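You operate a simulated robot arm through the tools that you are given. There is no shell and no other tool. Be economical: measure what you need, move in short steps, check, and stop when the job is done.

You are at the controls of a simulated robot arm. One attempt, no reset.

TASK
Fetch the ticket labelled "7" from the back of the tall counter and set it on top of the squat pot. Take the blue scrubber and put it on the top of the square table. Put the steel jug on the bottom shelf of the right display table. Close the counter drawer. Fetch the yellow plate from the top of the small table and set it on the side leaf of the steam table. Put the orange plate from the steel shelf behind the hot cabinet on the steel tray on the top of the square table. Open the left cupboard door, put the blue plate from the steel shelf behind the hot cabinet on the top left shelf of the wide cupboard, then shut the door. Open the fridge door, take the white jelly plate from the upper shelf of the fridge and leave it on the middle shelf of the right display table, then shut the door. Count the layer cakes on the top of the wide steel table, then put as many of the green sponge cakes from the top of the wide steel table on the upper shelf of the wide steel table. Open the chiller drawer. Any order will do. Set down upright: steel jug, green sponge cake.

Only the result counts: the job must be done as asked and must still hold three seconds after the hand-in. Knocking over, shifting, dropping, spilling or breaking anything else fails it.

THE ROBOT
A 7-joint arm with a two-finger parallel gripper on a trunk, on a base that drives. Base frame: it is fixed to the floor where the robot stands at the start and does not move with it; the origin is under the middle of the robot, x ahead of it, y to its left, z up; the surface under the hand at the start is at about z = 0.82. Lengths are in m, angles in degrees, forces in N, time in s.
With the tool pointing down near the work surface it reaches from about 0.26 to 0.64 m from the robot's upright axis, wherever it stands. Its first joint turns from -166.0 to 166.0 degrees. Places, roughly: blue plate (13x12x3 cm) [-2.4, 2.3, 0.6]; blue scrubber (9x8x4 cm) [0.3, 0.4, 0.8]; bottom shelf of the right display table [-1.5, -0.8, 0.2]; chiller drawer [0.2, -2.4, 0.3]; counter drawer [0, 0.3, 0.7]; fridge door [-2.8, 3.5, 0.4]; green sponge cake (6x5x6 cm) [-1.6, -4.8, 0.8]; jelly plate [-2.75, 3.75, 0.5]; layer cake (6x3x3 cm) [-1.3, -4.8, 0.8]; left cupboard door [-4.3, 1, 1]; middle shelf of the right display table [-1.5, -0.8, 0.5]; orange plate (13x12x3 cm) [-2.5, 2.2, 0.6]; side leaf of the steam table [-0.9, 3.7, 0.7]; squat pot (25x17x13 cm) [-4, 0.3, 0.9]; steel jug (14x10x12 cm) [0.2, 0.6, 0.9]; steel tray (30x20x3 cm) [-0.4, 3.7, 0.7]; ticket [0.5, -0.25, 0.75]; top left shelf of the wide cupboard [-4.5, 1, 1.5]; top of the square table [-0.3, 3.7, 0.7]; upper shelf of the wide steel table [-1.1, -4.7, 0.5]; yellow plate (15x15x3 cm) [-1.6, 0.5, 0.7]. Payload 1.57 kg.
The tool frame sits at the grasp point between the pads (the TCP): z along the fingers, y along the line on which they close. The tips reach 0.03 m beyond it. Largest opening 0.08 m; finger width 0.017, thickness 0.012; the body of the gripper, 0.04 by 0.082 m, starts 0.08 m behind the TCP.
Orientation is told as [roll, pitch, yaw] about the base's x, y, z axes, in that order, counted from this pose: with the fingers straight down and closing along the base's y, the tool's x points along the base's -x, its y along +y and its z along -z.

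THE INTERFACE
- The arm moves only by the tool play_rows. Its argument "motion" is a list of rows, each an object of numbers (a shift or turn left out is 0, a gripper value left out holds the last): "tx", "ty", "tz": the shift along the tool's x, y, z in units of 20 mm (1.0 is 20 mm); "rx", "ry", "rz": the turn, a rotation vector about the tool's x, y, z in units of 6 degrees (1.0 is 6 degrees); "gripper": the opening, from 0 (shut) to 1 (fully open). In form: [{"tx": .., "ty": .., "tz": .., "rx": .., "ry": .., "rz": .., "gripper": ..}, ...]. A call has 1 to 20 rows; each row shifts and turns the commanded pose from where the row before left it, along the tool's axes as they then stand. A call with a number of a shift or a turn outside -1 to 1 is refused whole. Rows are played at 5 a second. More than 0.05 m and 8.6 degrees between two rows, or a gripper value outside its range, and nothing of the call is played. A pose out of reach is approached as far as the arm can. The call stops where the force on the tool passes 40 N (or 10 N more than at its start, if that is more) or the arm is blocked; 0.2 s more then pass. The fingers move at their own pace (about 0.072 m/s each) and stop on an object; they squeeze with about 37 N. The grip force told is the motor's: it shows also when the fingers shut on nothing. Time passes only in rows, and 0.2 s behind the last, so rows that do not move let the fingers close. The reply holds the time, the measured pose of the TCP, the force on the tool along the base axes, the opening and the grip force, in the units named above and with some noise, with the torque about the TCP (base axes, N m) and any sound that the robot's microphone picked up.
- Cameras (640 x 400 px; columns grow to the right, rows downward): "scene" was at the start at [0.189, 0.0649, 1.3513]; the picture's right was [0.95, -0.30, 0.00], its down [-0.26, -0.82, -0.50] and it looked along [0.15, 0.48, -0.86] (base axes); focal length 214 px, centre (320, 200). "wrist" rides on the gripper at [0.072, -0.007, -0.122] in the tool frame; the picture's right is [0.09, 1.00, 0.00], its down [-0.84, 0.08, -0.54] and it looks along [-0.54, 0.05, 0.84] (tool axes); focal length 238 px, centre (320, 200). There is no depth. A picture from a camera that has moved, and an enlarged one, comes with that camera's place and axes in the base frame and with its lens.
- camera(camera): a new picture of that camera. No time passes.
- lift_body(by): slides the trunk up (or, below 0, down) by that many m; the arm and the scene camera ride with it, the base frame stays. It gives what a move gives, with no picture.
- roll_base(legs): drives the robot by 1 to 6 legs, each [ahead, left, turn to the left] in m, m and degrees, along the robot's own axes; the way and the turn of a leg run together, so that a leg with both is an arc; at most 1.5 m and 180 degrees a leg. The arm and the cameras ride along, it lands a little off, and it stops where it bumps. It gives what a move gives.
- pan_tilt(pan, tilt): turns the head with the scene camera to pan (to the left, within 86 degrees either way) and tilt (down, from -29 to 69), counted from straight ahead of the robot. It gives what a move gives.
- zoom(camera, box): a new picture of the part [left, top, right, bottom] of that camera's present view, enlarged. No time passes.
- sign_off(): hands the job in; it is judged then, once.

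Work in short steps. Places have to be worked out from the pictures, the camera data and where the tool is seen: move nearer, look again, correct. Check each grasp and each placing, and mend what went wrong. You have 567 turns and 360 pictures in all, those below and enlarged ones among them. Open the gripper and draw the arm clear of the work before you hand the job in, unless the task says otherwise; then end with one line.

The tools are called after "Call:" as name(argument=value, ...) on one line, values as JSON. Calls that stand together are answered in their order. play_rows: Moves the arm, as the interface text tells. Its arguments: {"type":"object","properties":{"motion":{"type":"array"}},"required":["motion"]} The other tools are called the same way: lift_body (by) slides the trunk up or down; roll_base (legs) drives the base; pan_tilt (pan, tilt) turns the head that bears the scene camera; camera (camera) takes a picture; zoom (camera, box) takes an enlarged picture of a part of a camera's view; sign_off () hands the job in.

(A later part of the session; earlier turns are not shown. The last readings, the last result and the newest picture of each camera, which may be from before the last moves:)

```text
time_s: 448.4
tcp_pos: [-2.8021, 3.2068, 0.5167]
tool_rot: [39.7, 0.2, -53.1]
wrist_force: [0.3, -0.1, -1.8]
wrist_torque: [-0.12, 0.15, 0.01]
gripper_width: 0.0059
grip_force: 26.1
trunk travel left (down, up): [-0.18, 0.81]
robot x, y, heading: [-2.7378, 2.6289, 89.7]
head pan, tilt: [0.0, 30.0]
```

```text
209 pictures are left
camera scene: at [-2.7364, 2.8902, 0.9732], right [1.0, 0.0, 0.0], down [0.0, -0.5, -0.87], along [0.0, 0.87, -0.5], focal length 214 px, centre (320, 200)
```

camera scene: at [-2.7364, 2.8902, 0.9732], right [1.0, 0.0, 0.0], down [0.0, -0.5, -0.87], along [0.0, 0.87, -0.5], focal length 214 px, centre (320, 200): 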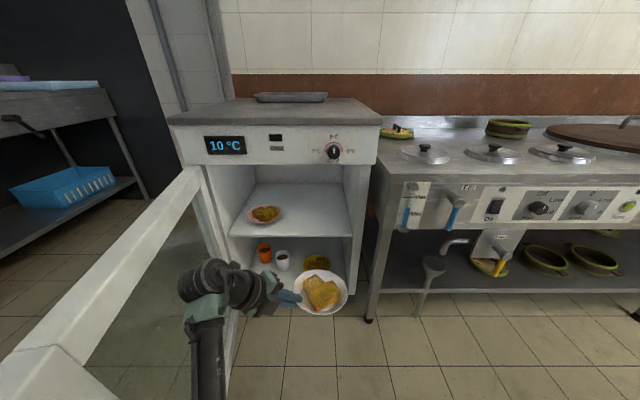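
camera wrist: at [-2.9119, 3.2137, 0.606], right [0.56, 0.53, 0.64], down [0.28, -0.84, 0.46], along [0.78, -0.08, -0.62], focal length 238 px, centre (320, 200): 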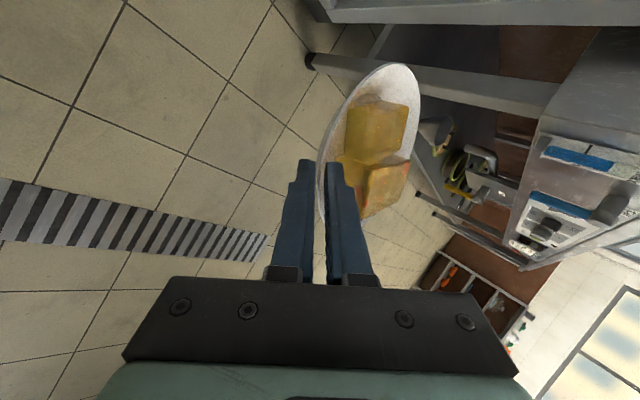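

Raise the trunk, retract the arm, and drive via the corridor toward the right display table.

Call:
lift_body(by=0.4)

Call:
lift_body(by=0.1)

Call:
play_rows(motion=[{"tx": -0.6, "ty": -0.35, "tz": -0.3}, {"tx": -0.6, "ty": -0.35, "tz": -0.3}, {"tx": -0.6, "ty": -0.35, "tz": -0.3}, {"tx": -0.6, "ty": -0.35, "tz": -0.3}, {"tx": -0.6, "ty": -0.35, "tz": -0.3}, {"tx": -0.6, "ty": -0.35, "tz": -0.3}, {"tx": -0.6, "ty": -0.35, "tz": -0.3}, {}])

Call:
roll_base(legs=[[0.3, 0, 0], [0, 0, -90], [1.0, 0, 0], [1.0, 0, 0]])

Call:
camera(camera="wrist")

```text
time_s: 452.2
tcp_pos: [-2.8018, 3.2076, 0.9171]
tool_rot: [39.6, 0.2, -52.9]
wrist_force: [0.1, 0.2, -2.6]
wrist_torque: [-0.09, 0.18, 0.03]
gripper_width: 0.0062
grip_force: 26.0
trunk travel left (down, up): [-0.58, 0.41]
robot x, y, heading: [-2.7313, 2.6308, 89.9]
head pan, tilt: [0.0, 30.0]
```

```text
time_s: 453.5
tcp_pos: [-2.8011, 3.2074, 1.0165]
tool_rot: [39.6, 0.1, -52.9]
wrist_force: [-0.3, 0.5, -2.2]
wrist_torque: [-0.13, 0.18, -0.02]
gripper_width: 0.0062
grip_force: 25.4
trunk travel left (down, up): [-0.68, 0.31]
robot x, y, heading: [-2.7378, 2.6289, 89.8]
head pan, tilt: [0.0, 30.0]
```

```text
time_s: 455.3
tcp_pos: [-2.8035, 3.101, 1.0186]
tool_rot: [39.7, 0.2, -52.9]
wrist_force: [-0.1, 0.5, -2.0]
wrist_torque: [-0.07, 0.15, 0.0]
gripper_width: 0.0058
grip_force: 26.0
trunk travel left (down, up): [-0.68, 0.31]
robot x, y, heading: [-2.7332, 2.6294, 90.1]
head pan, tilt: [0.0, 30.0]
```

```text
time_s: 470.8
tcp_pos: [-0.2556, 3.0369, 1.018]
tool_rot: [39.8, 0.0, -142.3]
wrist_force: [-0.4, 0.4, -3.1]
wrist_torque: [0.15, 0.12, 0.01]
gripper_width: 0.0059
grip_force: 25.8
trunk travel left (down, up): [-0.68, 0.31]
robot x, y, heading: [-0.7309, 2.9614, 0.6]
head pan, tilt: [0.0, 30.0]
```

```text
208 pictures are left
camera wrist: at [-0.2502, 3.146, 1.107], right [0.54, -0.55, 0.64], down [-0.84, -0.28, 0.47], along [-0.08, -0.78, -0.62], focal length 238 px, centre (320, 200)
```

wrist: 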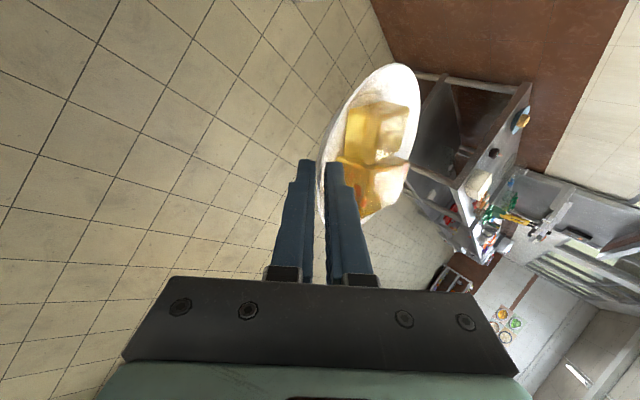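

Still held. Turn south and drive to the display table.

Call:
roll_base(legs=[[0, 0, -90], [1.3, 0, 0], [1.3, 0, 0], [1.1, 0, 0]])

Call:
pan_tilt(pan=-75, tilt=35)

Call:
camera(camera="scene")

Call:
camera(camera="wrist")

```text
time_s: 492.4
tcp_pos: [-0.5927, -1.2, 1.0171]
tool_rot: [39.7, 0.1, 127.6]
wrist_force: [-0.4, 0.8, -1.9]
wrist_torque: [0.07, -0.14, 0.01]
gripper_width: 0.0059
grip_force: 26.5
trunk travel left (down, up): [-0.68, 0.31]
robot x, y, heading: [-0.6655, -0.7265, -89.5]
head pan, tilt: [0.0, 30.0]
```

```text
time_s: 493.9
tcp_pos: [-0.593, -1.1999, 1.0174]
tool_rot: [39.7, 0.2, 127.6]
wrist_force: [-0.6, -0.8, -2.6]
wrist_torque: [0.09, -0.15, -0.01]
gripper_width: 0.0058
grip_force: 25.8
trunk travel left (down, up): [-0.68, 0.31]
robot x, y, heading: [-0.6636, -0.7275, -89.5]
head pan, tilt: [-75.0, 35.0]
```

```text
207 pictures are left
camera scene: at [-0.7495, -0.9205, 1.4654], right [-0.27, 0.96, 0.0], down [0.55, 0.15, -0.82], along [-0.79, -0.22, -0.57], focal length 214 px, centre (320, 200)
```

scene: 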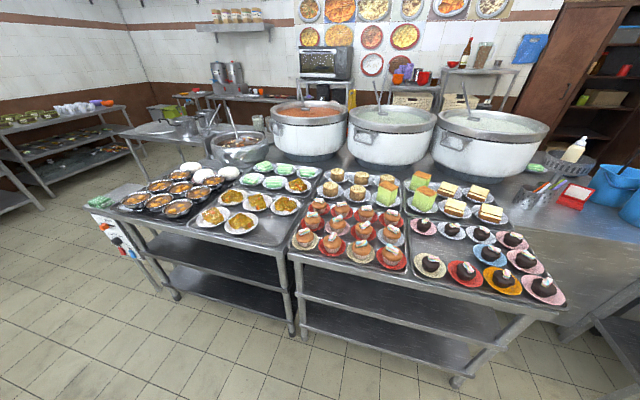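

```text
206 pictures are left
camera wrist: at [-0.4834, -1.2067, 1.1071], right [-0.55, -0.54, 0.64], down [-0.28, 0.84, 0.46], along [-0.78, 0.08, -0.62], focal length 238 px, centre (320, 200)
```

wrist: 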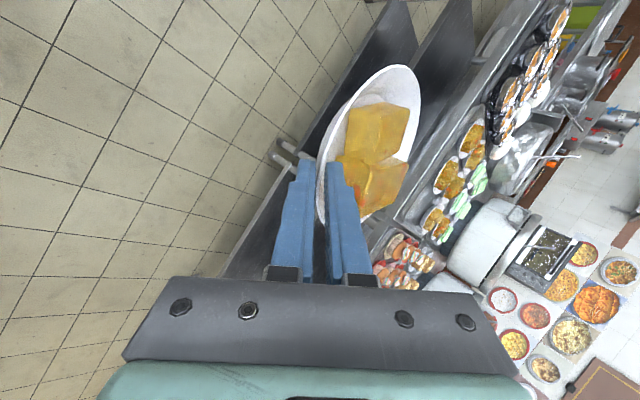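

Turn right to face the display table and inspect the middle shelf.

Call:
roll_base(legs=[[0, 0.12, 0], [0, 0, -90]])

Call:
lift_body(by=-0.4)

Call:
pan_tilt(pan=0, tilt=30)

Call:
camera(camera="scene")

```text
time_s: 499.0
tcp_pos: [-1.0188, -0.7983, 1.0175]
tool_rot: [39.6, 0.0, 37.4]
wrist_force: [1.2, 0.3, -1.7]
wrist_torque: [-0.16, -0.08, 0.05]
gripper_width: 0.0056
grip_force: 25.6
trunk travel left (down, up): [-0.68, 0.31]
robot x, y, heading: [-0.5489, -0.7254, -179.4]
head pan, tilt: [-75.0, 35.0]
```

```text
time_s: 502.8
tcp_pos: [-1.0167, -0.7986, 0.6186]
tool_rot: [39.6, 0.0, 37.5]
wrist_force: [-0.3, -0.2, -1.9]
wrist_torque: [-0.16, -0.1, -0.01]
gripper_width: 0.0053
grip_force: 25.5
trunk travel left (down, up): [-0.28, 0.71]
robot x, y, heading: [-0.5449, -0.7238, -179.6]
head pan, tilt: [-75.0, 35.0]
```

```text
time_s: 504.3
tcp_pos: [-1.0177, -0.7979, 0.6167]
tool_rot: [39.5, 0.2, 37.5]
wrist_force: [0.7, 0.3, -2.0]
wrist_torque: [-0.16, -0.09, 0.01]
gripper_width: 0.0056
grip_force: 26.4
trunk travel left (down, up): [-0.28, 0.71]
robot x, y, heading: [-0.5423, -0.7242, -179.4]
head pan, tilt: [0.0, 30.0]
```

```text
205 pictures are left
camera scene: at [-0.8073, -0.7276, 1.0732], right [-0.01, 1.0, 0.0], down [0.5, 0.0, -0.87], along [-0.87, -0.01, -0.5], focal length 214 px, centre (320, 200)
```

scene: 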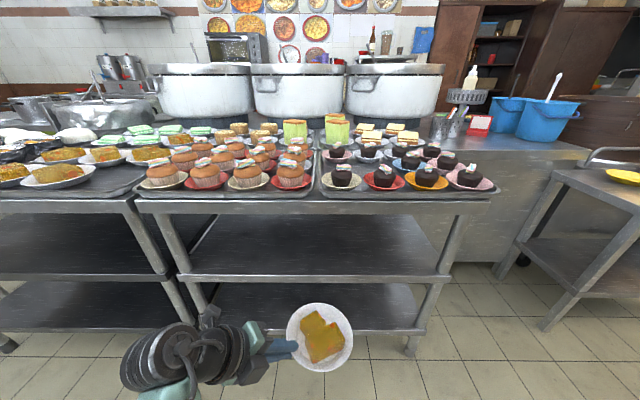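

Middle shelf: z≈0.50, front x≈-1.30, clear height ~0.27. Rotate the tool back so it points straight into the table.

Call:
play_rows(motion=[{"ry": 0.5, "rz": -0.6}, {"ry": 0.5, "rz": -0.6}, {"ry": 0.5, "rz": -0.6}, {"ry": 0.5, "rz": -0.6}, {"ry": 0.5, "rz": -0.6}, {"ry": 0.5, "rz": -0.6}, {"ry": 0.5, "rz": -0.6}, {"ry": 0.5, "rz": -0.6}, {"ry": 0.5, "rz": -0.6}, {"ry": 0.5, "rz": -0.6}, {"ry": 0.5, "rz": -0.6}, {}])

Call:
camera(camera="scene")

Call:
camera(camera="wrist")

```text
time_s: 506.9
tcp_pos: [-1.0177, -0.799, 0.6178]
tool_rot: [39.8, 0.1, 89.3]
wrist_force: [-0.3, -0.4, -2.1]
wrist_torque: [-0.03, -0.19, 0.02]
gripper_width: 0.0057
grip_force: 25.8
trunk travel left (down, up): [-0.28, 0.71]
robot x, y, heading: [-0.5471, -0.7252, -179.4]
head pan, tilt: [0.0, 30.0]
```

```text
204 pictures are left
camera scene: at [-0.8073, -0.7277, 1.0732], right [-0.01, 1.0, 0.0], down [0.5, 0.0, -0.87], along [-0.87, -0.01, -0.5], focal length 214 px, centre (320, 200)
```

scene: 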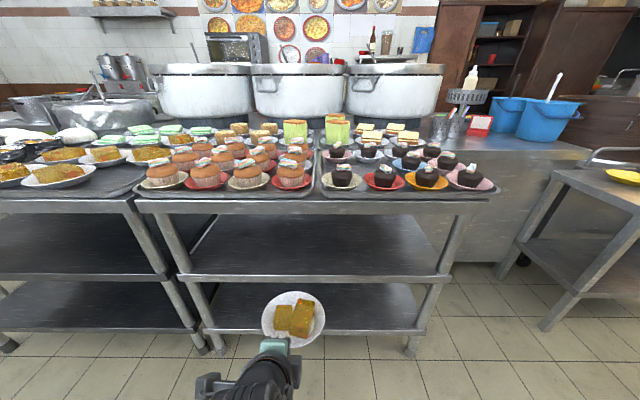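

```text
203 pictures are left
camera wrist: at [-0.9358, -0.8721, 0.7068], right [-0.77, -0.08, 0.64], down [0.3, 0.83, 0.46], along [-0.57, 0.55, -0.62], focal length 238 px, centre (320, 200)
```

wrist: 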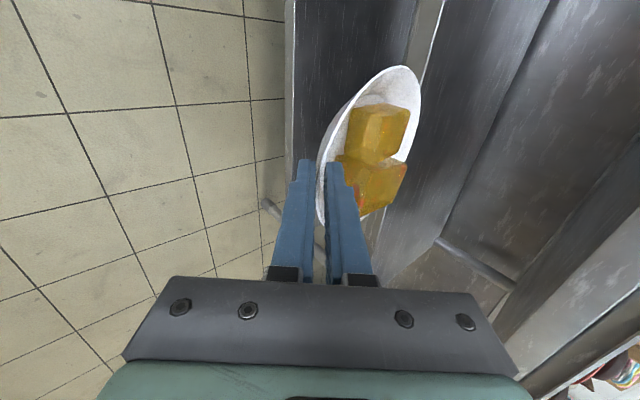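

Call:
lift_body(by=-0.035)

Call:
roll_base(legs=[[0.2, 0, -0.5]])

Call:
camera(camera="scene")

Call:
camera(camera="wrist")

```text
time_s: 507.7
tcp_pos: [-1.017, -0.7983, 0.5823]
tool_rot: [39.8, 0.2, 89.1]
wrist_force: [-0.2, 0.4, -2.0]
wrist_torque: [-0.02, -0.21, 0.02]
gripper_width: 0.0056
grip_force: 26.0
trunk travel left (down, up): [-0.245, 0.745]
robot x, y, heading: [-0.544, -0.7295, -179.8]
head pan, tilt: [0.0, 30.0]
```

```text
time_s: 509.3
tcp_pos: [-1.2198, -0.7944, 0.5832]
tool_rot: [39.8, 0.2, 88.6]
wrist_force: [0.6, -0.1, -2.6]
wrist_torque: [-0.03, -0.19, -0.02]
gripper_width: 0.0057
grip_force: 25.7
trunk travel left (down, up): [-0.245, 0.745]
robot x, y, heading: [-0.747, -0.7277, -180.0]
head pan, tilt: [0.0, 30.0]
```

```text
202 pictures are left
camera scene: at [-1.0075, -0.7263, 1.0382], right [0.0, 1.0, 0.0], down [0.5, 0.0, -0.87], along [-0.87, 0.0, -0.5], focal length 214 px, centre (320, 200)
```

scene: 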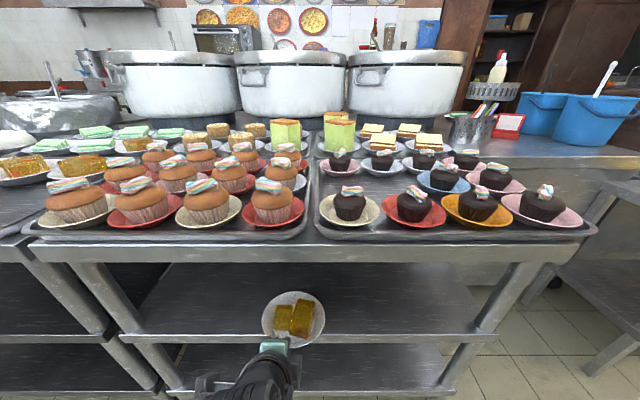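

```text
201 pictures are left
camera wrist: at [-1.1374, -0.8697, 0.6718], right [-0.77, -0.07, 0.64], down [0.31, 0.83, 0.46], along [-0.56, 0.55, -0.62], focal length 238 px, centre (320, 200)
```

wrist: 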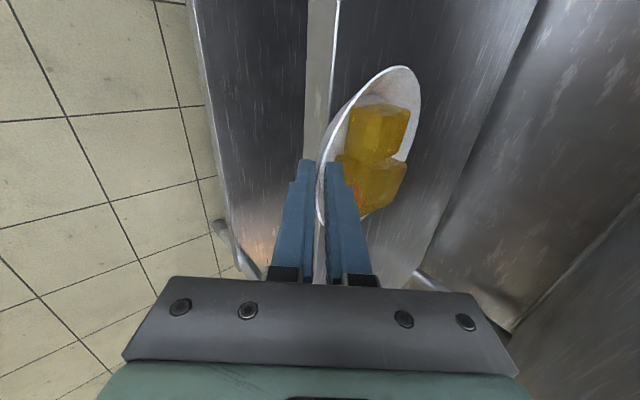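

Call:
zoom(camera="scene", box=[200, 230, 400, 360])

```text
3.08 times, centred on (300, 295) of scene
camera zoom: at [-1.0075, -0.7263, 1.0382], right [0.0, 1.0, 0.0], down [0.5, 0.0, -0.87], along [-0.87, 0.0, -0.5], focal length 660 px, centre (382, -92)
```

zoom: 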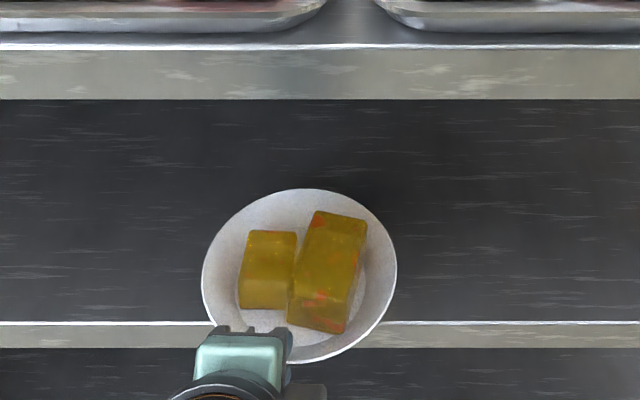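

Geometry consistent (shelf z≈0.50, front x≈-1.30, slab bottom 0.746). Move the plate in over the shelf.

Call:
play_rows(motion=[{"ty": 0.6, "tz": 0.5}, {"ty": 0.6, "tz": 0.5}, {"ty": 0.6, "tz": 0.5}, {"ty": 0.6, "tz": 0.5}, {"ty": 0.6, "tz": 0.5}, {"ty": 0.6, "tz": 0.5}, {"ty": 0.6, "tz": 0.5}, {"ty": 0.6, "tz": 0.5}, {}])

Call:
camera(camera="wrist")

Call:
camera(camera="scene")

```text
time_s: 511.3
tcp_pos: [-1.3438, -0.7933, 0.5824]
tool_rot: [39.8, 0.3, 88.5]
wrist_force: [0.3, -0.2, -2.6]
wrist_torque: [-0.04, -0.2, -0.07]
gripper_width: 0.0057
grip_force: 25.4
trunk travel left (down, up): [-0.245, 0.745]
robot x, y, heading: [-0.7495, -0.7257, -180.1]
head pan, tilt: [0.0, 30.0]
```

```text
199 pictures are left
camera wrist: at [-1.2628, -0.8669, 0.6714], right [-0.77, -0.07, 0.64], down [0.31, 0.83, 0.46], along [-0.56, 0.55, -0.62], focal length 238 px, centre (320, 200)
```

wrist: 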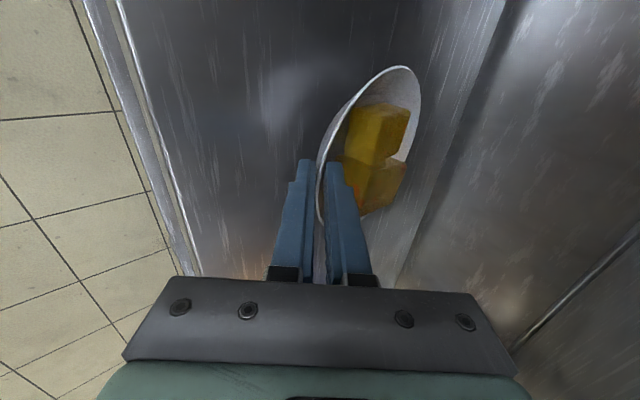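

```text
198 pictures are left
camera scene: at [-1.0076, -0.7263, 1.0382], right [0.0, 1.0, 0.0], down [0.5, 0.0, -0.87], along [-0.87, 0.0, -0.5], focal length 214 px, centre (320, 200)
```

scene: 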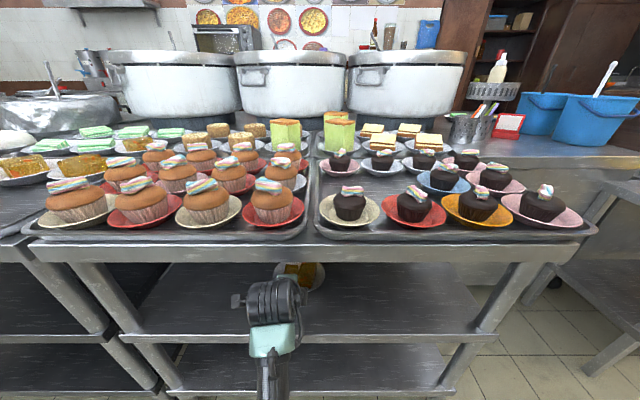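

Call:
play_rows(motion=[{"ty": -0.19, "tz": 0.23}, {"ty": -0.19, "tz": 0.23}, {"ty": -0.19, "tz": 0.23}, {"ty": -0.1, "tz": 0.12}, {}])

Call:
play_rows(motion=[{"ty": -0.1, "tz": 0.12}, {"ty": -0.1, "tz": 0.12}, {}])

```text
time_s: 512.5
tcp_pos: [-1.3435, -0.793, 0.5633]
tool_rot: [40.1, 0.2, 88.7]
wrist_force: [2.6, -0.8, 7.0]
wrist_torque: [0.48, 0.57, -0.22]
gripper_width: 0.0068
grip_force: 26.5
trunk travel left (down, up): [-0.245, 0.745]
robot x, y, heading: [-0.745, -0.7271, -180.1]
head pan, tilt: [0.0, 30.0]
```

```text
time_s: 513.3
tcp_pos: [-1.3442, -0.7918, 0.5603]
tool_rot: [40.4, 0.2, 88.6]
wrist_force: [5.2, 0.3, 23.7]
wrist_torque: [0.47, 0.75, -0.12]
gripper_width: 0.0073
grip_force: 26.4
trunk travel left (down, up): [-0.245, 0.745]
robot x, y, heading: [-0.7413, -0.7288, -180.2]
head pan, tilt: [0.0, 30.0]
```

Call:
zoom(camera="wrist", box=[260, 50, 460, 230])

```text
2.22 times, centred on (360, 140) of wrist
camera zoom: at [-1.2617, -0.8666, 0.6488], right [-0.76, -0.07, 0.65], down [0.31, 0.83, 0.46], along [-0.57, 0.55, -0.61], focal length 530 px, centre (231, 333)
```

zoom: 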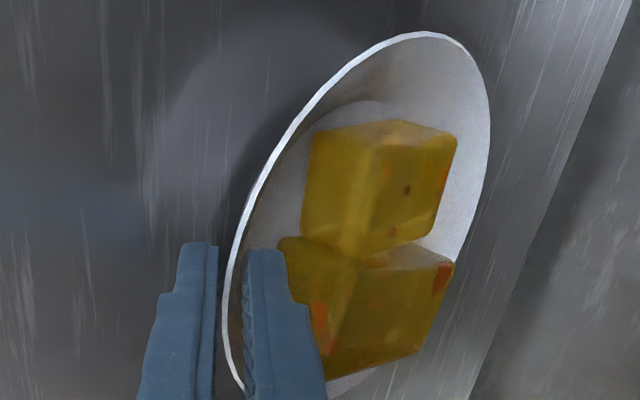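

Plate is level on the shelf. Open slightly and withdraw.

Call:
play_rows(motion=[{"gripper": 0.15}, {"gripper": 0.24}, {}, {"tz": -0.2}, {"tz": -0.4}, {"tz": -0.5}, {"tz": -0.5}, {}])

Call:
zoom(camera="wrist", box=[260, 50, 460, 230])

```text
time_s: 515.1
tcp_pos: [-1.322, -0.7915, 0.5803]
tool_rot: [39.8, 0.2, 88.6]
wrist_force: [-0.5, 0.6, 0.6]
wrist_torque: [-0.01, -0.03, 0.02]
gripper_width: 0.0191
grip_force: 0.0
trunk travel left (down, up): [-0.245, 0.745]
robot x, y, heading: [-0.7493, -0.7248, -180.1]
head pan, tilt: [0.0, 30.0]
```

```text
2.22 times, centred on (360, 140) of wrist
camera zoom: at [-1.2414, -0.8666, 0.6691], right [-0.77, -0.07, 0.64], down [0.31, 0.83, 0.46], along [-0.56, 0.55, -0.62], focal length 530 px, centre (231, 333)
```

zoom: 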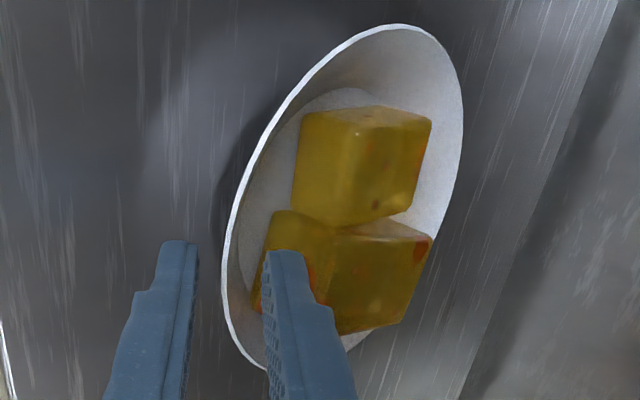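

Call:
roll_base(legs=[[-0.25, 0, 0]])

Call:
camera(camera="scene")

```text
time_s: 516.9
tcp_pos: [-1.076, -0.792, 0.5793]
tool_rot: [39.8, 0.2, 88.4]
wrist_force: [-0.3, 0.4, -0.1]
wrist_torque: [-0.01, 0.03, -0.03]
gripper_width: 0.0192
grip_force: 0.0
trunk travel left (down, up): [-0.245, 0.745]
robot x, y, heading: [-0.4947, -0.7263, 180.4]
head pan, tilt: [0.0, 30.0]
```

```text
195 pictures are left
camera scene: at [-0.76, -0.7259, 1.0382], right [0.0, 1.0, 0.0], down [0.5, 0.0, -0.87], along [-0.87, 0.0, -0.5], focal length 214 px, centre (320, 200)
```

scene: 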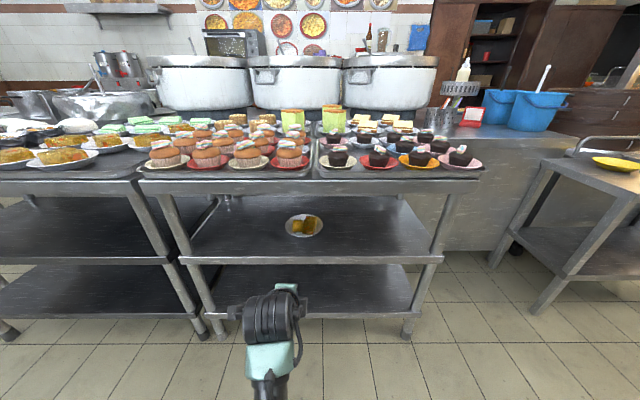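

Jelly plate delivered. Next: the counter drawer. Raise, retract, and drive to it.

Call:
lift_body(by=0.35)

Call:
play_rows(motion=[{"ty": -0.76, "tz": -0.64, "gripper": 0}, {"ty": -0.76, "tz": -0.64}, {"ty": -0.76, "tz": -0.64}, {"ty": -0.76, "tz": -0.64}, {"ty": -0.76, "tz": -0.64}, {"ty": -0.76, "tz": -0.64}, {}])

Call:
roll_base(legs=[[0.15, 0, 0], [0, -1.02, 0], [0, 0, 90], [0, 0, 90]])

Call:
pan_tilt(pan=0, tilt=40)

Call:
camera(camera="scene")

```text
time_s: 520.3
tcp_pos: [-1.0744, -0.7913, 0.9296]
tool_rot: [39.8, 0.2, 88.3]
wrist_force: [-0.5, -0.1, -0.1]
wrist_torque: [0.0, -0.01, 0.03]
gripper_width: 0.0195
grip_force: 0.2
trunk travel left (down, up): [-0.595, 0.395]
robot x, y, heading: [-0.5004, -0.729, 180.1]
head pan, tilt: [0.0, 30.0]
```

```text
time_s: 521.9
tcp_pos: [-0.9556, -0.7946, 0.931]
tool_rot: [39.8, 0.2, 88.3]
wrist_force: [0.8, 0.1, 0.9]
wrist_torque: [-0.04, -0.02, -0.01]
gripper_width: 0.0003
grip_force: 21.9
trunk travel left (down, up): [-0.595, 0.395]
robot x, y, heading: [-0.4947, -0.7257, 180.1]
head pan, tilt: [0.0, 30.0]
```

```text
time_s: 535.9
tcp_pos: [-0.1907, 0.3743, 0.9306]
tool_rot: [39.7, 0.2, -90.4]
wrist_force: [-0.2, -0.3, 0.1]
wrist_torque: [0.01, 0.0, 0.0]
gripper_width: 0.0
grip_force: 21.3
trunk travel left (down, up): [-0.595, 0.395]
robot x, y, heading: [-0.6462, 0.2997, 0.7]
head pan, tilt: [0.0, 30.0]
```

```text
time_s: 536.6
tcp_pos: [-0.1894, 0.375, 0.9297]
tool_rot: [39.8, 0.3, -90.4]
wrist_force: [0.1, -0.7, 0.0]
wrist_torque: [-0.01, 0.01, 0.04]
gripper_width: 0.0
grip_force: 20.8
trunk travel left (down, up): [-0.595, 0.395]
robot x, y, heading: [-0.6461, 0.2999, 0.9]
head pan, tilt: [0.0, 40.0]
```

```text
194 pictures are left
camera scene: at [-0.3921, 0.3052, 1.3729], right [0.02, -1.0, 0.0], down [-0.64, -0.01, -0.77], along [0.77, 0.01, -0.64], focal length 214 px, centre (320, 200)
```

scene: 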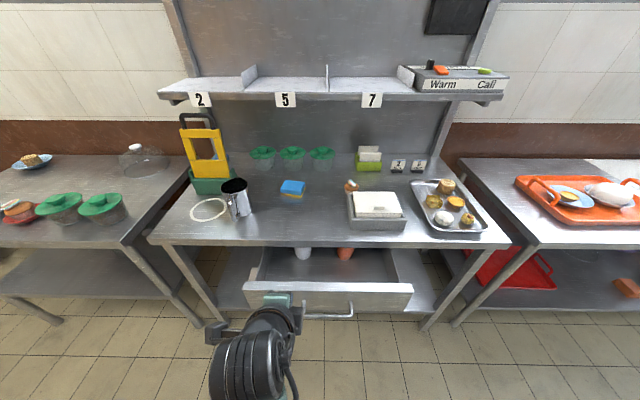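

Drawer front panel at x≈-0.07, z 0.66–0.77 with a handle below centre. I'll push the panel just above the handle with closed fingers.

Call:
roll_base(legs=[[0.1, 0, 0]])

Call:
play_rows(motion=[{"tx": -0.9, "ty": -0.4, "tz": -0.33}, {"tx": -0.9, "ty": -0.4, "tz": -0.33}, {"tx": -0.9, "ty": -0.4, "tz": -0.33}, {"tx": -0.9, "ty": -0.4, "tz": -0.33}, {"tx": -0.9, "ty": -0.4, "tz": -0.33}, {"ty": -0.6, "tz": 0.72}, {"ty": -0.6, "tz": 0.72}, {"ty": -0.6, "tz": 0.72}, {"ty": -0.6, "tz": 0.72}, {"ty": -0.6, "tz": 0.72}, {"ty": -0.6, "tz": 0.72}, {"ty": -0.6, "tz": 0.72}, {"ty": -0.6, "tz": 0.72}, {"ty": -0.55, "tz": 0.65}, {}])

Call:
camera(camera="scene")

Call:
camera(camera="wrist")

```text
time_s: 537.7
tcp_pos: [-0.0893, 0.3765, 0.9301]
tool_rot: [39.9, 0.1, -90.6]
wrist_force: [0.7, 0.3, -0.6]
wrist_torque: [0.03, 0.0, 0.02]
gripper_width: 0.0001
grip_force: 21.2
trunk travel left (down, up): [-0.595, 0.395]
robot x, y, heading: [-0.5446, 0.2994, 1.0]
head pan, tilt: [0.0, 40.0]
```

```text
time_s: 540.9
tcp_pos: [-0.1435, 0.2888, 0.7625]
tool_rot: [39.8, 0.2, -90.5]
wrist_force: [0.6, 0.5, -1.2]
wrist_torque: [0.0, 0.04, 0.0]
gripper_width: 0.0
grip_force: 21.2
trunk travel left (down, up): [-0.595, 0.395]
robot x, y, heading: [-0.5461, 0.3016, 0.7]
head pan, tilt: [0.0, 40.0]
```

```text
193 pictures are left
camera scene: at [-0.2928, 0.3069, 1.3729], right [0.02, -1.0, 0.0], down [-0.64, -0.01, -0.77], along [0.77, 0.01, -0.64], focal length 214 px, centre (320, 200)
```

scene: 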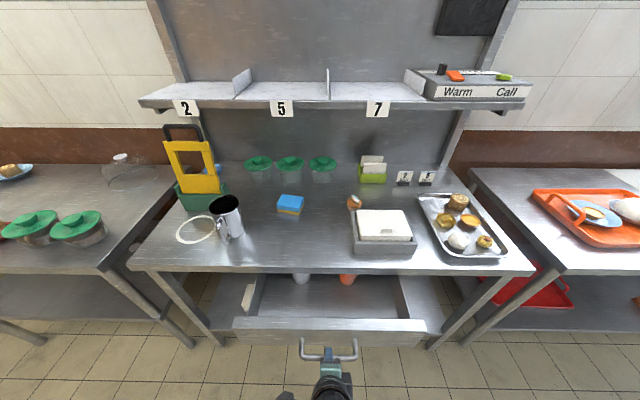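

```text
192 pictures are left
camera wrist: at [-0.2265, 0.3595, 0.851], right [0.77, 0.08, 0.64], down [-0.29, -0.84, 0.46], along [0.57, -0.54, -0.62], focal length 238 px, centre (320, 200)
```

wrist: 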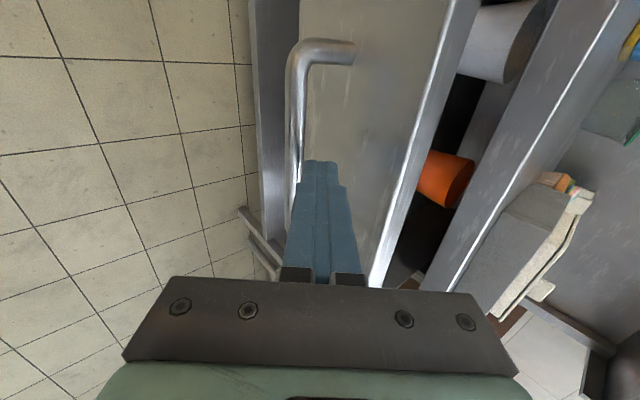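

Fingers are positioned above the bar. Push forward.

Call:
play_rows(motion=[{"ty": 0.38, "tz": 0.32}, {"ty": 0.38, "tz": 0.32}, {"ty": 0.38, "tz": 0.32}, {"ty": 0.38, "tz": 0.32}, {"ty": 0.38, "tz": 0.32}, {"ty": 0.38, "tz": 0.32}, {"ty": 0.38, "tz": 0.32}, {"ty": 0.38, "tz": 0.32}, {"ty": 0.38, "tz": 0.32}, {"ty": 0.38, "tz": 0.32}, {"ty": 0.38, "tz": 0.32}, {"ty": 0.38, "tz": 0.32}, {"ty": 0.38, "tz": 0.32}, {"ty": 0.38, "tz": 0.32}, {"ty": 0.38, "tz": 0.32}])

Call:
camera(camera="scene")

```text
time_s: 544.1
tcp_pos: [0.0058, 0.2867, 0.7621]
tool_rot: [39.9, 0.2, -90.5]
wrist_force: [-0.5, -0.4, -1.1]
wrist_torque: [0.02, 0.01, -0.03]
gripper_width: 0.0
grip_force: 21.0
trunk travel left (down, up): [-0.595, 0.395]
robot x, y, heading: [-0.5442, 0.3014, 0.8]
head pan, tilt: [0.0, 40.0]
```

```text
191 pictures are left
camera scene: at [-0.2926, 0.3069, 1.3728], right [0.02, -1.0, 0.0], down [-0.64, -0.01, -0.77], along [0.77, 0.01, -0.64], focal length 214 px, centre (320, 200)
```

scene: 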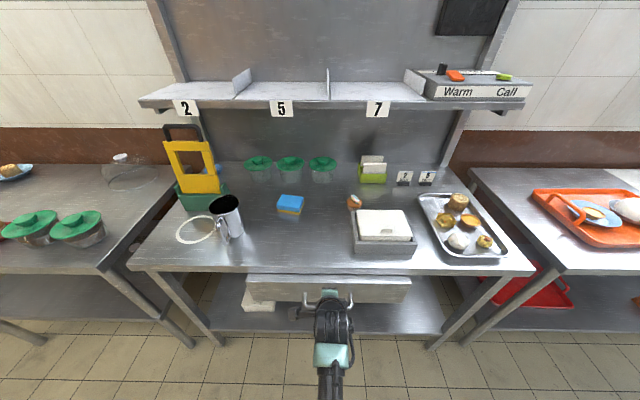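

Call:
play_rows(motion=[{"ty": 0.38, "tz": 0.32}, {"ty": 0.38, "tz": 0.32}, {"ty": 0.38, "tz": 0.32}, {"ty": 0.38, "tz": 0.32}, {"ty": 0.38, "tz": 0.32}, {"ty": 0.38, "tz": 0.32}, {"ty": 0.38, "tz": 0.32}, {"ty": 0.38, "tz": 0.32}])

Call:
camera(camera="scene")

Call:
camera(camera="wrist")

```text
time_s: 545.1
tcp_pos: [0.0312, 0.2845, 0.7616]
tool_rot: [39.3, 0.2, -90.5]
wrist_force: [-29.3, 0.6, 22.2]
wrist_torque: [0.01, -0.1, 0.06]
gripper_width: 0.0
grip_force: 21.5
trunk travel left (down, up): [-0.595, 0.395]
robot x, y, heading: [-0.5449, 0.3011, 1.0]
head pan, tilt: [0.0, 40.0]
stopped in row 4: the force on the tool passed its limit at 56 N (the readings are from after the stop); the commanded pose is now the measured one
```

```text
190 pictures are left
camera scene: at [-0.2989, 0.307, 1.3746], right [0.02, -1.0, 0.0], down [-0.64, -0.01, -0.77], along [0.77, 0.01, -0.64], focal length 214 px, centre (320, 200)
```

scene: 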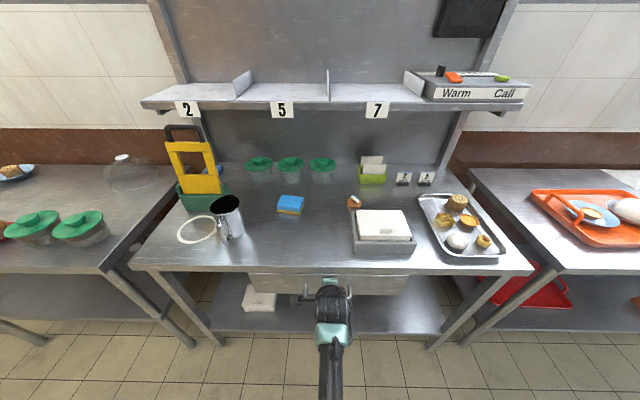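

```text
189 pictures are left
camera wrist: at [-0.0507, 0.3575, 0.852], right [0.77, 0.08, 0.63], down [-0.29, -0.84, 0.47], along [0.56, -0.54, -0.62], focal length 238 px, centre (320, 200)
```

wrist: 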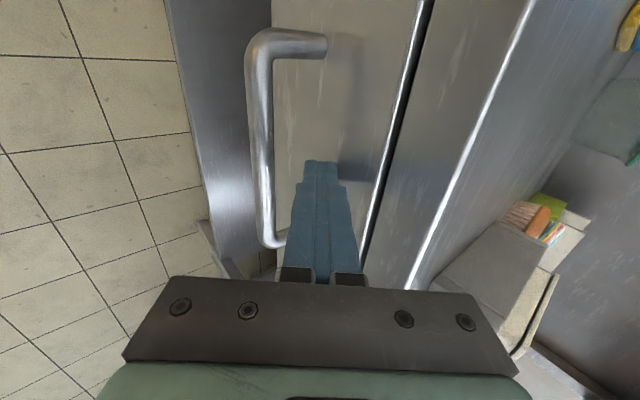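

Call:
play_rows(motion=[{"ty": 0.1, "tz": 0.08}, {"ty": 0.1, "tz": 0.08}, {"ty": 0.1, "tz": 0.08}, {"ty": 0.1, "tz": 0.08}])

Call:
zoom(camera="scene", box=[220, 240, 440, 320])

```text
time_s: 545.4
tcp_pos: [0.0307, 0.2855, 0.763]
tool_rot: [39.2, 0.1, -90.5]
wrist_force: [-26.6, 0.6, 20.1]
wrist_torque: [-0.04, -0.12, 0.08]
gripper_width: 0.0
grip_force: 21.1
trunk travel left (down, up): [-0.595, 0.395]
robot x, y, heading: [-0.5486, 0.3044, 0.8]
head pan, tilt: [0.0, 40.0]
stopped in row 1: the force on the tool passed its limit at 51 N (the readings are from after the stop); the commanded pose is now the measured one
```

```text
2.91 times, centred on (330, 280) of scene
camera zoom: at [-0.2993, 0.307, 1.3742], right [0.02, -1.0, 0.0], down [-0.64, -0.01, -0.77], along [0.77, 0.01, -0.64], focal length 624 px, centre (291, -33)
```

zoom: 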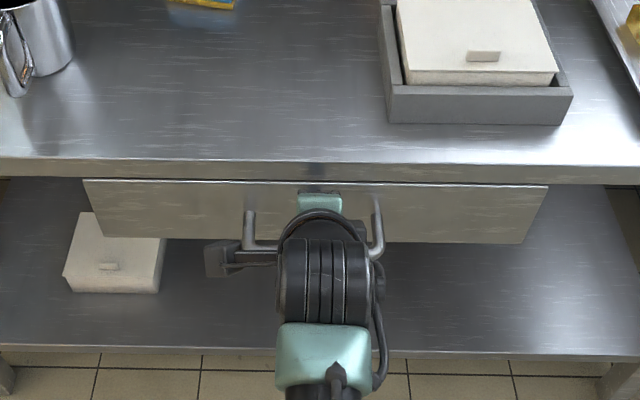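

Drawer closed. Back off and go look at the jug.

Call:
play_rows(motion=[{"ty": -0.38, "tz": -0.32}, {"ty": -0.76, "tz": -0.64}, {"ty": -0.76, "tz": -0.64}, {"ty": -0.76, "tz": -0.64}, {"ty": -0.76, "tz": -0.64}, {}])

Call:
lift_body(by=0.2)

Call:
roll_base(legs=[[-0.05, 0.3, -0.8]])

Call:
pan_tilt(pan=0, tilt=35)

Call:
zoom(camera="scene", box=[220, 140, 420, 280])

Call:
lift_body(by=-0.25)

Call:
zoom(camera="scene", box=[220, 100, 420, 240])

```text
time_s: 546.8
tcp_pos: [-0.0552, 0.2864, 0.7603]
tool_rot: [38.7, 0.2, -90.5]
wrist_force: [-0.3, -0.3, -0.3]
wrist_torque: [-0.02, 0.03, 0.02]
gripper_width: 0.0002
grip_force: 20.8
trunk travel left (down, up): [-0.595, 0.395]
robot x, y, heading: [-0.5448, 0.3026, 1.0]
head pan, tilt: [0.0, 40.0]
```

```text
time_s: 549.0
tcp_pos: [-0.0548, 0.2867, 0.9588]
tool_rot: [38.8, 0.2, -90.5]
wrist_force: [-0.9, -0.1, -0.2]
wrist_torque: [0.03, 0.02, -0.01]
gripper_width: 0.0
grip_force: 20.9
trunk travel left (down, up): [-0.795, 0.195]
robot x, y, heading: [-0.5466, 0.3022, 0.9]
head pan, tilt: [0.0, 40.0]
```

```text
time_s: 551.0
tcp_pos: [-0.109, 0.581, 0.9586]
tool_rot: [38.8, 0.3, -91.1]
wrist_force: [-0.2, 0.0, -0.2]
wrist_torque: [-0.01, -0.02, -0.03]
gripper_width: 0.0
grip_force: 21.3
trunk travel left (down, up): [-0.795, 0.195]
robot x, y, heading: [-0.5995, 0.5975, 0.5]
head pan, tilt: [0.0, 40.0]
```

```text
time_s: 551.7
tcp_pos: [-0.1082, 0.5812, 0.9606]
tool_rot: [38.8, 0.2, -91.0]
wrist_force: [0.9, 0.2, -0.8]
wrist_torque: [0.03, 0.0, -0.02]
gripper_width: 0.0
grip_force: 21.0
trunk travel left (down, up): [-0.795, 0.195]
robot x, y, heading: [-0.6035, 0.6013, 0.4]
head pan, tilt: [0.0, 35.0]
```

```text
2.86 times, centred on (320, 210) of scene
camera zoom: at [-0.3442, 0.6044, 1.5804], right [0.01, -1.0, 0.0], down [-0.57, 0.0, -0.82], along [0.82, 0.01, -0.57], focal length 613 px, centre (320, 171)
```

zoom: 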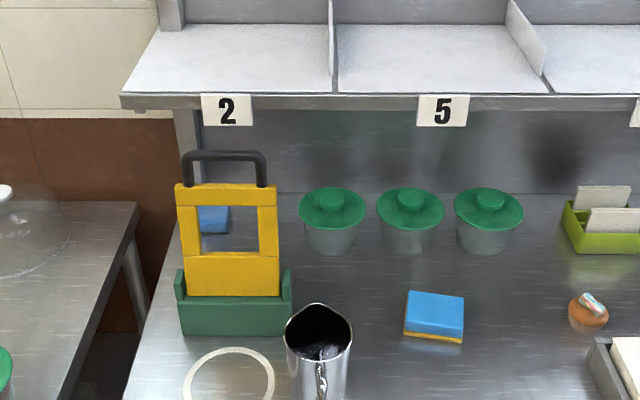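

```text
time_s: 554.3
tcp_pos: [-0.1085, 0.5806, 0.7093]
tool_rot: [38.8, 0.2, -91.0]
wrist_force: [0.1, -0.1, 0.2]
wrist_torque: [-0.02, -0.01, -0.02]
gripper_width: 0.0
grip_force: 21.6
trunk travel left (down, up): [-0.545, 0.445]
robot x, y, heading: [-0.6031, 0.6038, 0.3]
head pan, tilt: [0.0, 35.0]
```

```text
2.86 times, centred on (320, 170) of scene
camera zoom: at [-0.3441, 0.6042, 1.3305], right [0.01, -1.0, 0.0], down [-0.57, 0.0, -0.82], along [0.82, 0.01, -0.57], focal length 613 px, centre (320, 286)
```

zoom: 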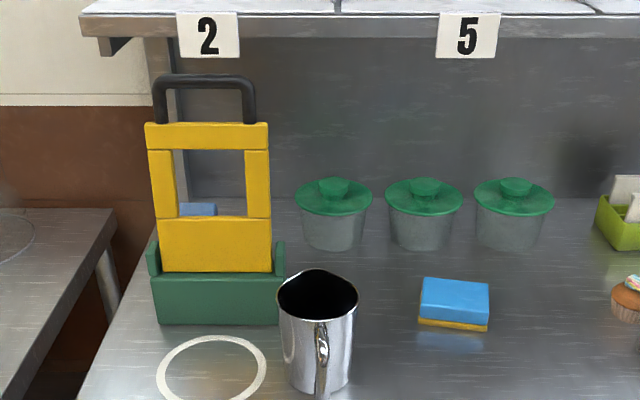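

Jug: rim centre ≈[0.21,0.609], z 0.815–0.934, handle facing me at x≈0.128. I'll reorient the tool horizontal to pinch the handle's vertical bar.

Call:
lift_body(by=0.15)

Call:
play_rows(motion=[{"rz": -1, "gripper": 0.6}, {"rz": -1}, {"rz": -1}, {"rz": -1}, {"rz": -1}, {"rz": -1}, {"rz": -1}, {"rz": -1}, {"rz": -1}, {"rz": -1}, {"rz": -1}, {"rz": -1}, {"rz": -1}, {"rz": -1}, {"rz": -1}, {}])

Call:
play_rows(motion=[{"ry": -0.85}, {"ry": -0.85}, {"ry": -0.85}, {"ry": -0.85}, {"ry": -0.85}, {"ry": -0.85}, {"ry": -0.85}, {"ry": -0.85}, {"ry": -0.85}, {"ry": -0.85}, {}])

Call:
camera(camera="wrist")

```text
time_s: 556.0
tcp_pos: [-0.109, 0.5816, 0.8593]
tool_rot: [38.8, 0.2, -91.1]
wrist_force: [0.8, -0.5, -0.1]
wrist_torque: [-0.01, 0.03, 0.03]
gripper_width: 0.0
grip_force: 21.7
trunk travel left (down, up): [-0.695, 0.295]
robot x, y, heading: [-0.6003, 0.6015, 0.1]
head pan, tilt: [0.0, 35.0]
```

```text
time_s: 559.4
tcp_pos: [-0.109, 0.581, 0.8594]
tool_rot: [0.3, -38.7, -1.1]
wrist_force: [0.0, 0.8, -0.4]
wrist_torque: [0.0, 0.0, 0.02]
gripper_width: 0.0481
grip_force: 0.0
trunk travel left (down, up): [-0.695, 0.295]
robot x, y, heading: [-0.5999, 0.6003, 0.3]
head pan, tilt: [0.0, 35.0]
```

```text
time_s: 561.8
tcp_pos: [-0.109, 0.5812, 0.8594]
tool_rot: [62.8, -89.7, -63.7]
wrist_force: [0.3, 0.2, -0.6]
wrist_torque: [0.01, -0.02, 0.0]
gripper_width: 0.048
grip_force: 0.1
trunk travel left (down, up): [-0.695, 0.295]
robot x, y, heading: [-0.5983, 0.6012, 0.5]
head pan, tilt: [0.0, 35.0]
```

```text
185 pictures are left
camera wrist: at [-0.2311, 0.5772, 0.7873], right [0.02, 1.0, -0.09], down [-0.54, 0.08, 0.84], along [0.84, 0.03, 0.54], focal length 238 px, centre (320, 200)
```

wrist: 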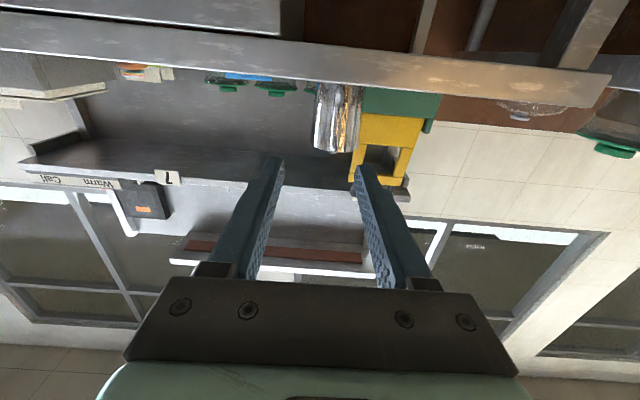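

Call:
lift_body(by=0.022)

Call:
roll_base(legs=[[0.1, 0, 0]])

Call:
play_rows(motion=[{"ty": 0.6, "tz": 0.4}, {"ty": 0.6, "tz": 0.5}, {"tz": 0.5}, {}])

Call:
camera(camera="wrist")

Call:
camera(camera="scene")

```text
time_s: 562.5
tcp_pos: [-0.1075, 0.5822, 0.8815]
tool_rot: [50.8, -89.6, -51.9]
wrist_force: [-0.5, 0.6, 0.3]
wrist_torque: [0.01, -0.01, -0.02]
gripper_width: 0.0482
grip_force: 0.0
trunk travel left (down, up): [-0.717, 0.273]
robot x, y, heading: [-0.5992, 0.6038, 0.0]
head pan, tilt: [0.0, 35.0]
```

```text
time_s: 563.6
tcp_pos: [-0.0095, 0.582, 0.8807]
tool_rot: [47.2, -89.7, -48.2]
wrist_force: [0.9, 0.3, 0.6]
wrist_torque: [0.01, 0.02, -0.02]
gripper_width: 0.048
grip_force: 0.1
trunk travel left (down, up): [-0.717, 0.273]
robot x, y, heading: [-0.5032, 0.5985, -0.0]
head pan, tilt: [0.0, 35.0]
```

```text
time_s: 564.6
tcp_pos: [0.0192, 0.6053, 0.8815]
tool_rot: [51.3, -89.7, -52.4]
wrist_force: [0.1, 0.9, 0.0]
wrist_torque: [0.01, 0.03, 0.0]
gripper_width: 0.0482
grip_force: 0.1
trunk travel left (down, up): [-0.717, 0.273]
robot x, y, heading: [-0.5047, 0.6045, 0.6]
head pan, tilt: [0.0, 35.0]
```

```text
184 pictures are left
camera wrist: at [-0.1037, 0.6013, 0.8093], right [0.02, 1.0, -0.09], down [-0.54, 0.08, 0.84], along [0.84, 0.03, 0.54], focal length 238 px, centre (320, 200)
```

wrist: 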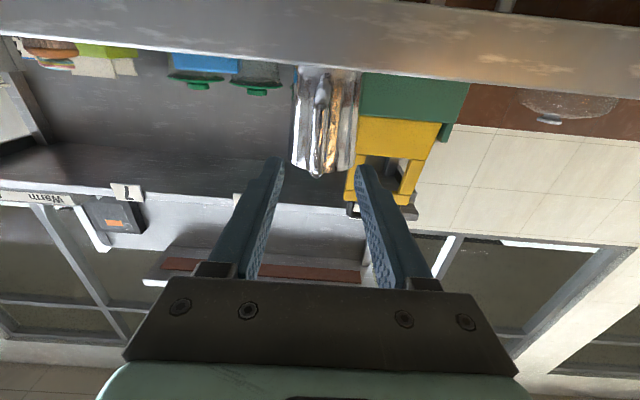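

```text
183 pictures are left
camera scene: at [-0.2455, 0.6051, 1.5025], right [0.01, -1.0, 0.0], down [-0.57, 0.0, -0.82], along [0.82, 0.01, -0.57], focal length 214 px, centre (320, 200)
```

scene: 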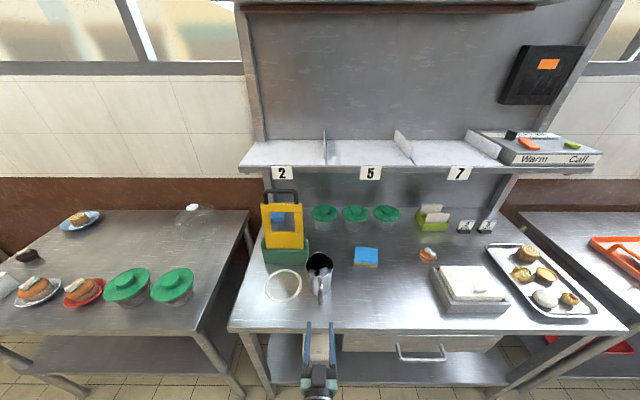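

Call:
zoom(camera="scene", box=[260, 240, 380, 360])

Call:
zoom(camera="wrist", box=[240, 50, 420, 190])

```text
3.33 times, centred on (320, 300) of scene
camera zoom: at [-0.2455, 0.6051, 1.5025], right [0.01, -1.0, 0.0], down [-0.57, 0.0, -0.82], along [0.82, 0.01, -0.57], focal length 715 px, centre (320, -133)
```

zoom: 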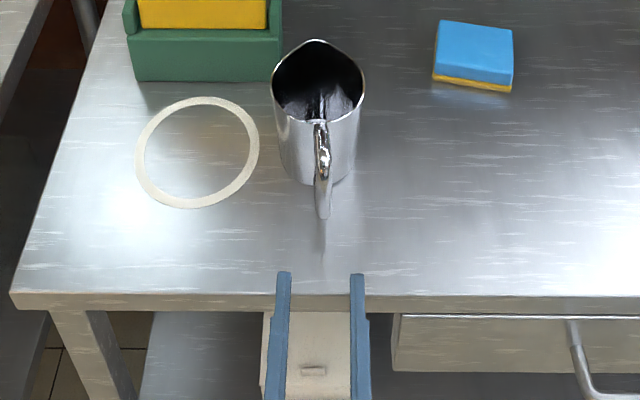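

```text
2.86 times, centred on (330, 120) of wrist
camera zoom: at [-0.1037, 0.6013, 0.8093], right [0.02, 1.0, -0.09], down [-0.54, 0.08, 0.84], along [0.84, 0.03, 0.54], focal length 681 px, centre (291, 429)
```

zoom: 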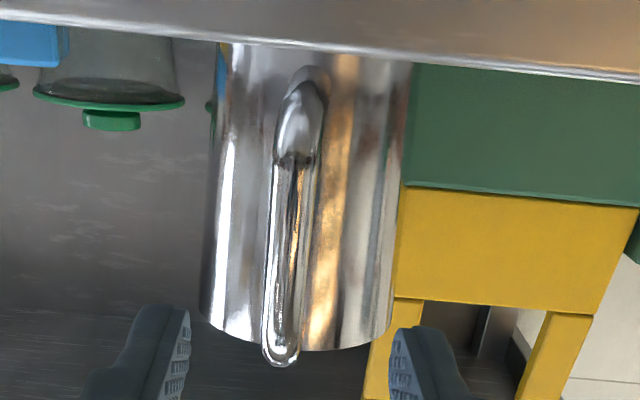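

Handle centred between the fingers. Advance and close.

Call:
play_rows(motion=[{"tz": 0.8}, {"tz": 0.8}, {"tz": 0.8}, {"tz": 0.7}, {"tz": 0.6}, {"tz": 0.5}, {"tz": 0.4}, {}])

Call:
camera(camera="wrist")

Call:
zoom(camera="scene", box=[260, 230, 380, 350])

```text
time_s: 566.4
tcp_pos: [0.1109, 0.6053, 0.8808]
tool_rot: [49.5, -89.8, -50.5]
wrist_force: [-0.5, -0.3, 0.2]
wrist_torque: [-0.01, 0.0, 0.04]
gripper_width: 0.048
grip_force: 0.1
trunk travel left (down, up): [-0.717, 0.273]
robot x, y, heading: [-0.5027, 0.6007, 0.5]
head pan, tilt: [0.0, 35.0]
```

```text
180 pictures are left
camera wrist: at [-0.0119, 0.6001, 0.8088], right [0.02, 1.0, -0.09], down [-0.54, 0.08, 0.84], along [0.84, 0.03, 0.54], focal length 238 px, centre (320, 200)
```

wrist: 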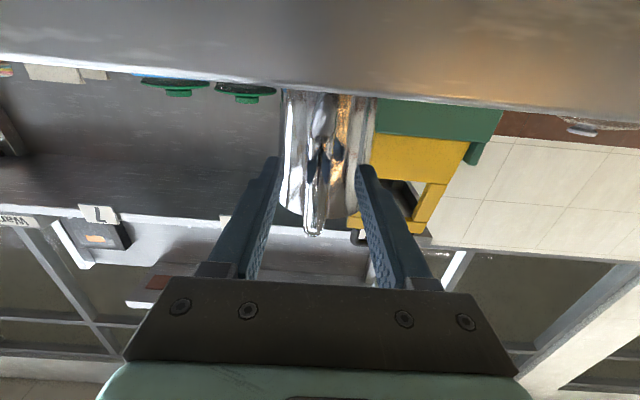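

```text
3.33 times, centred on (320, 290) of scene
camera zoom: at [-0.2456, 0.605, 1.5025], right [0.01, -1.0, 0.0], down [-0.57, 0.0, -0.82], along [0.82, 0.01, -0.57], focal length 715 px, centre (320, -100)
```

zoom: 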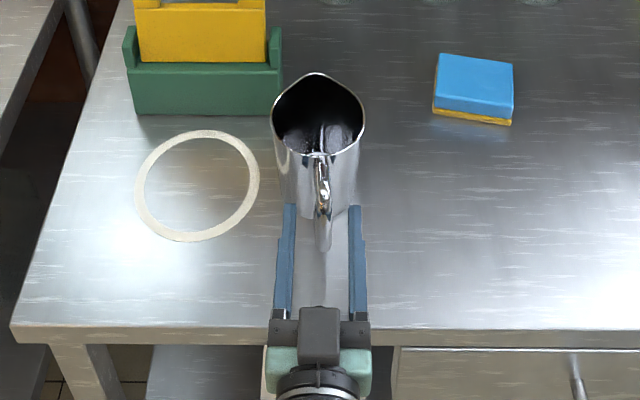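

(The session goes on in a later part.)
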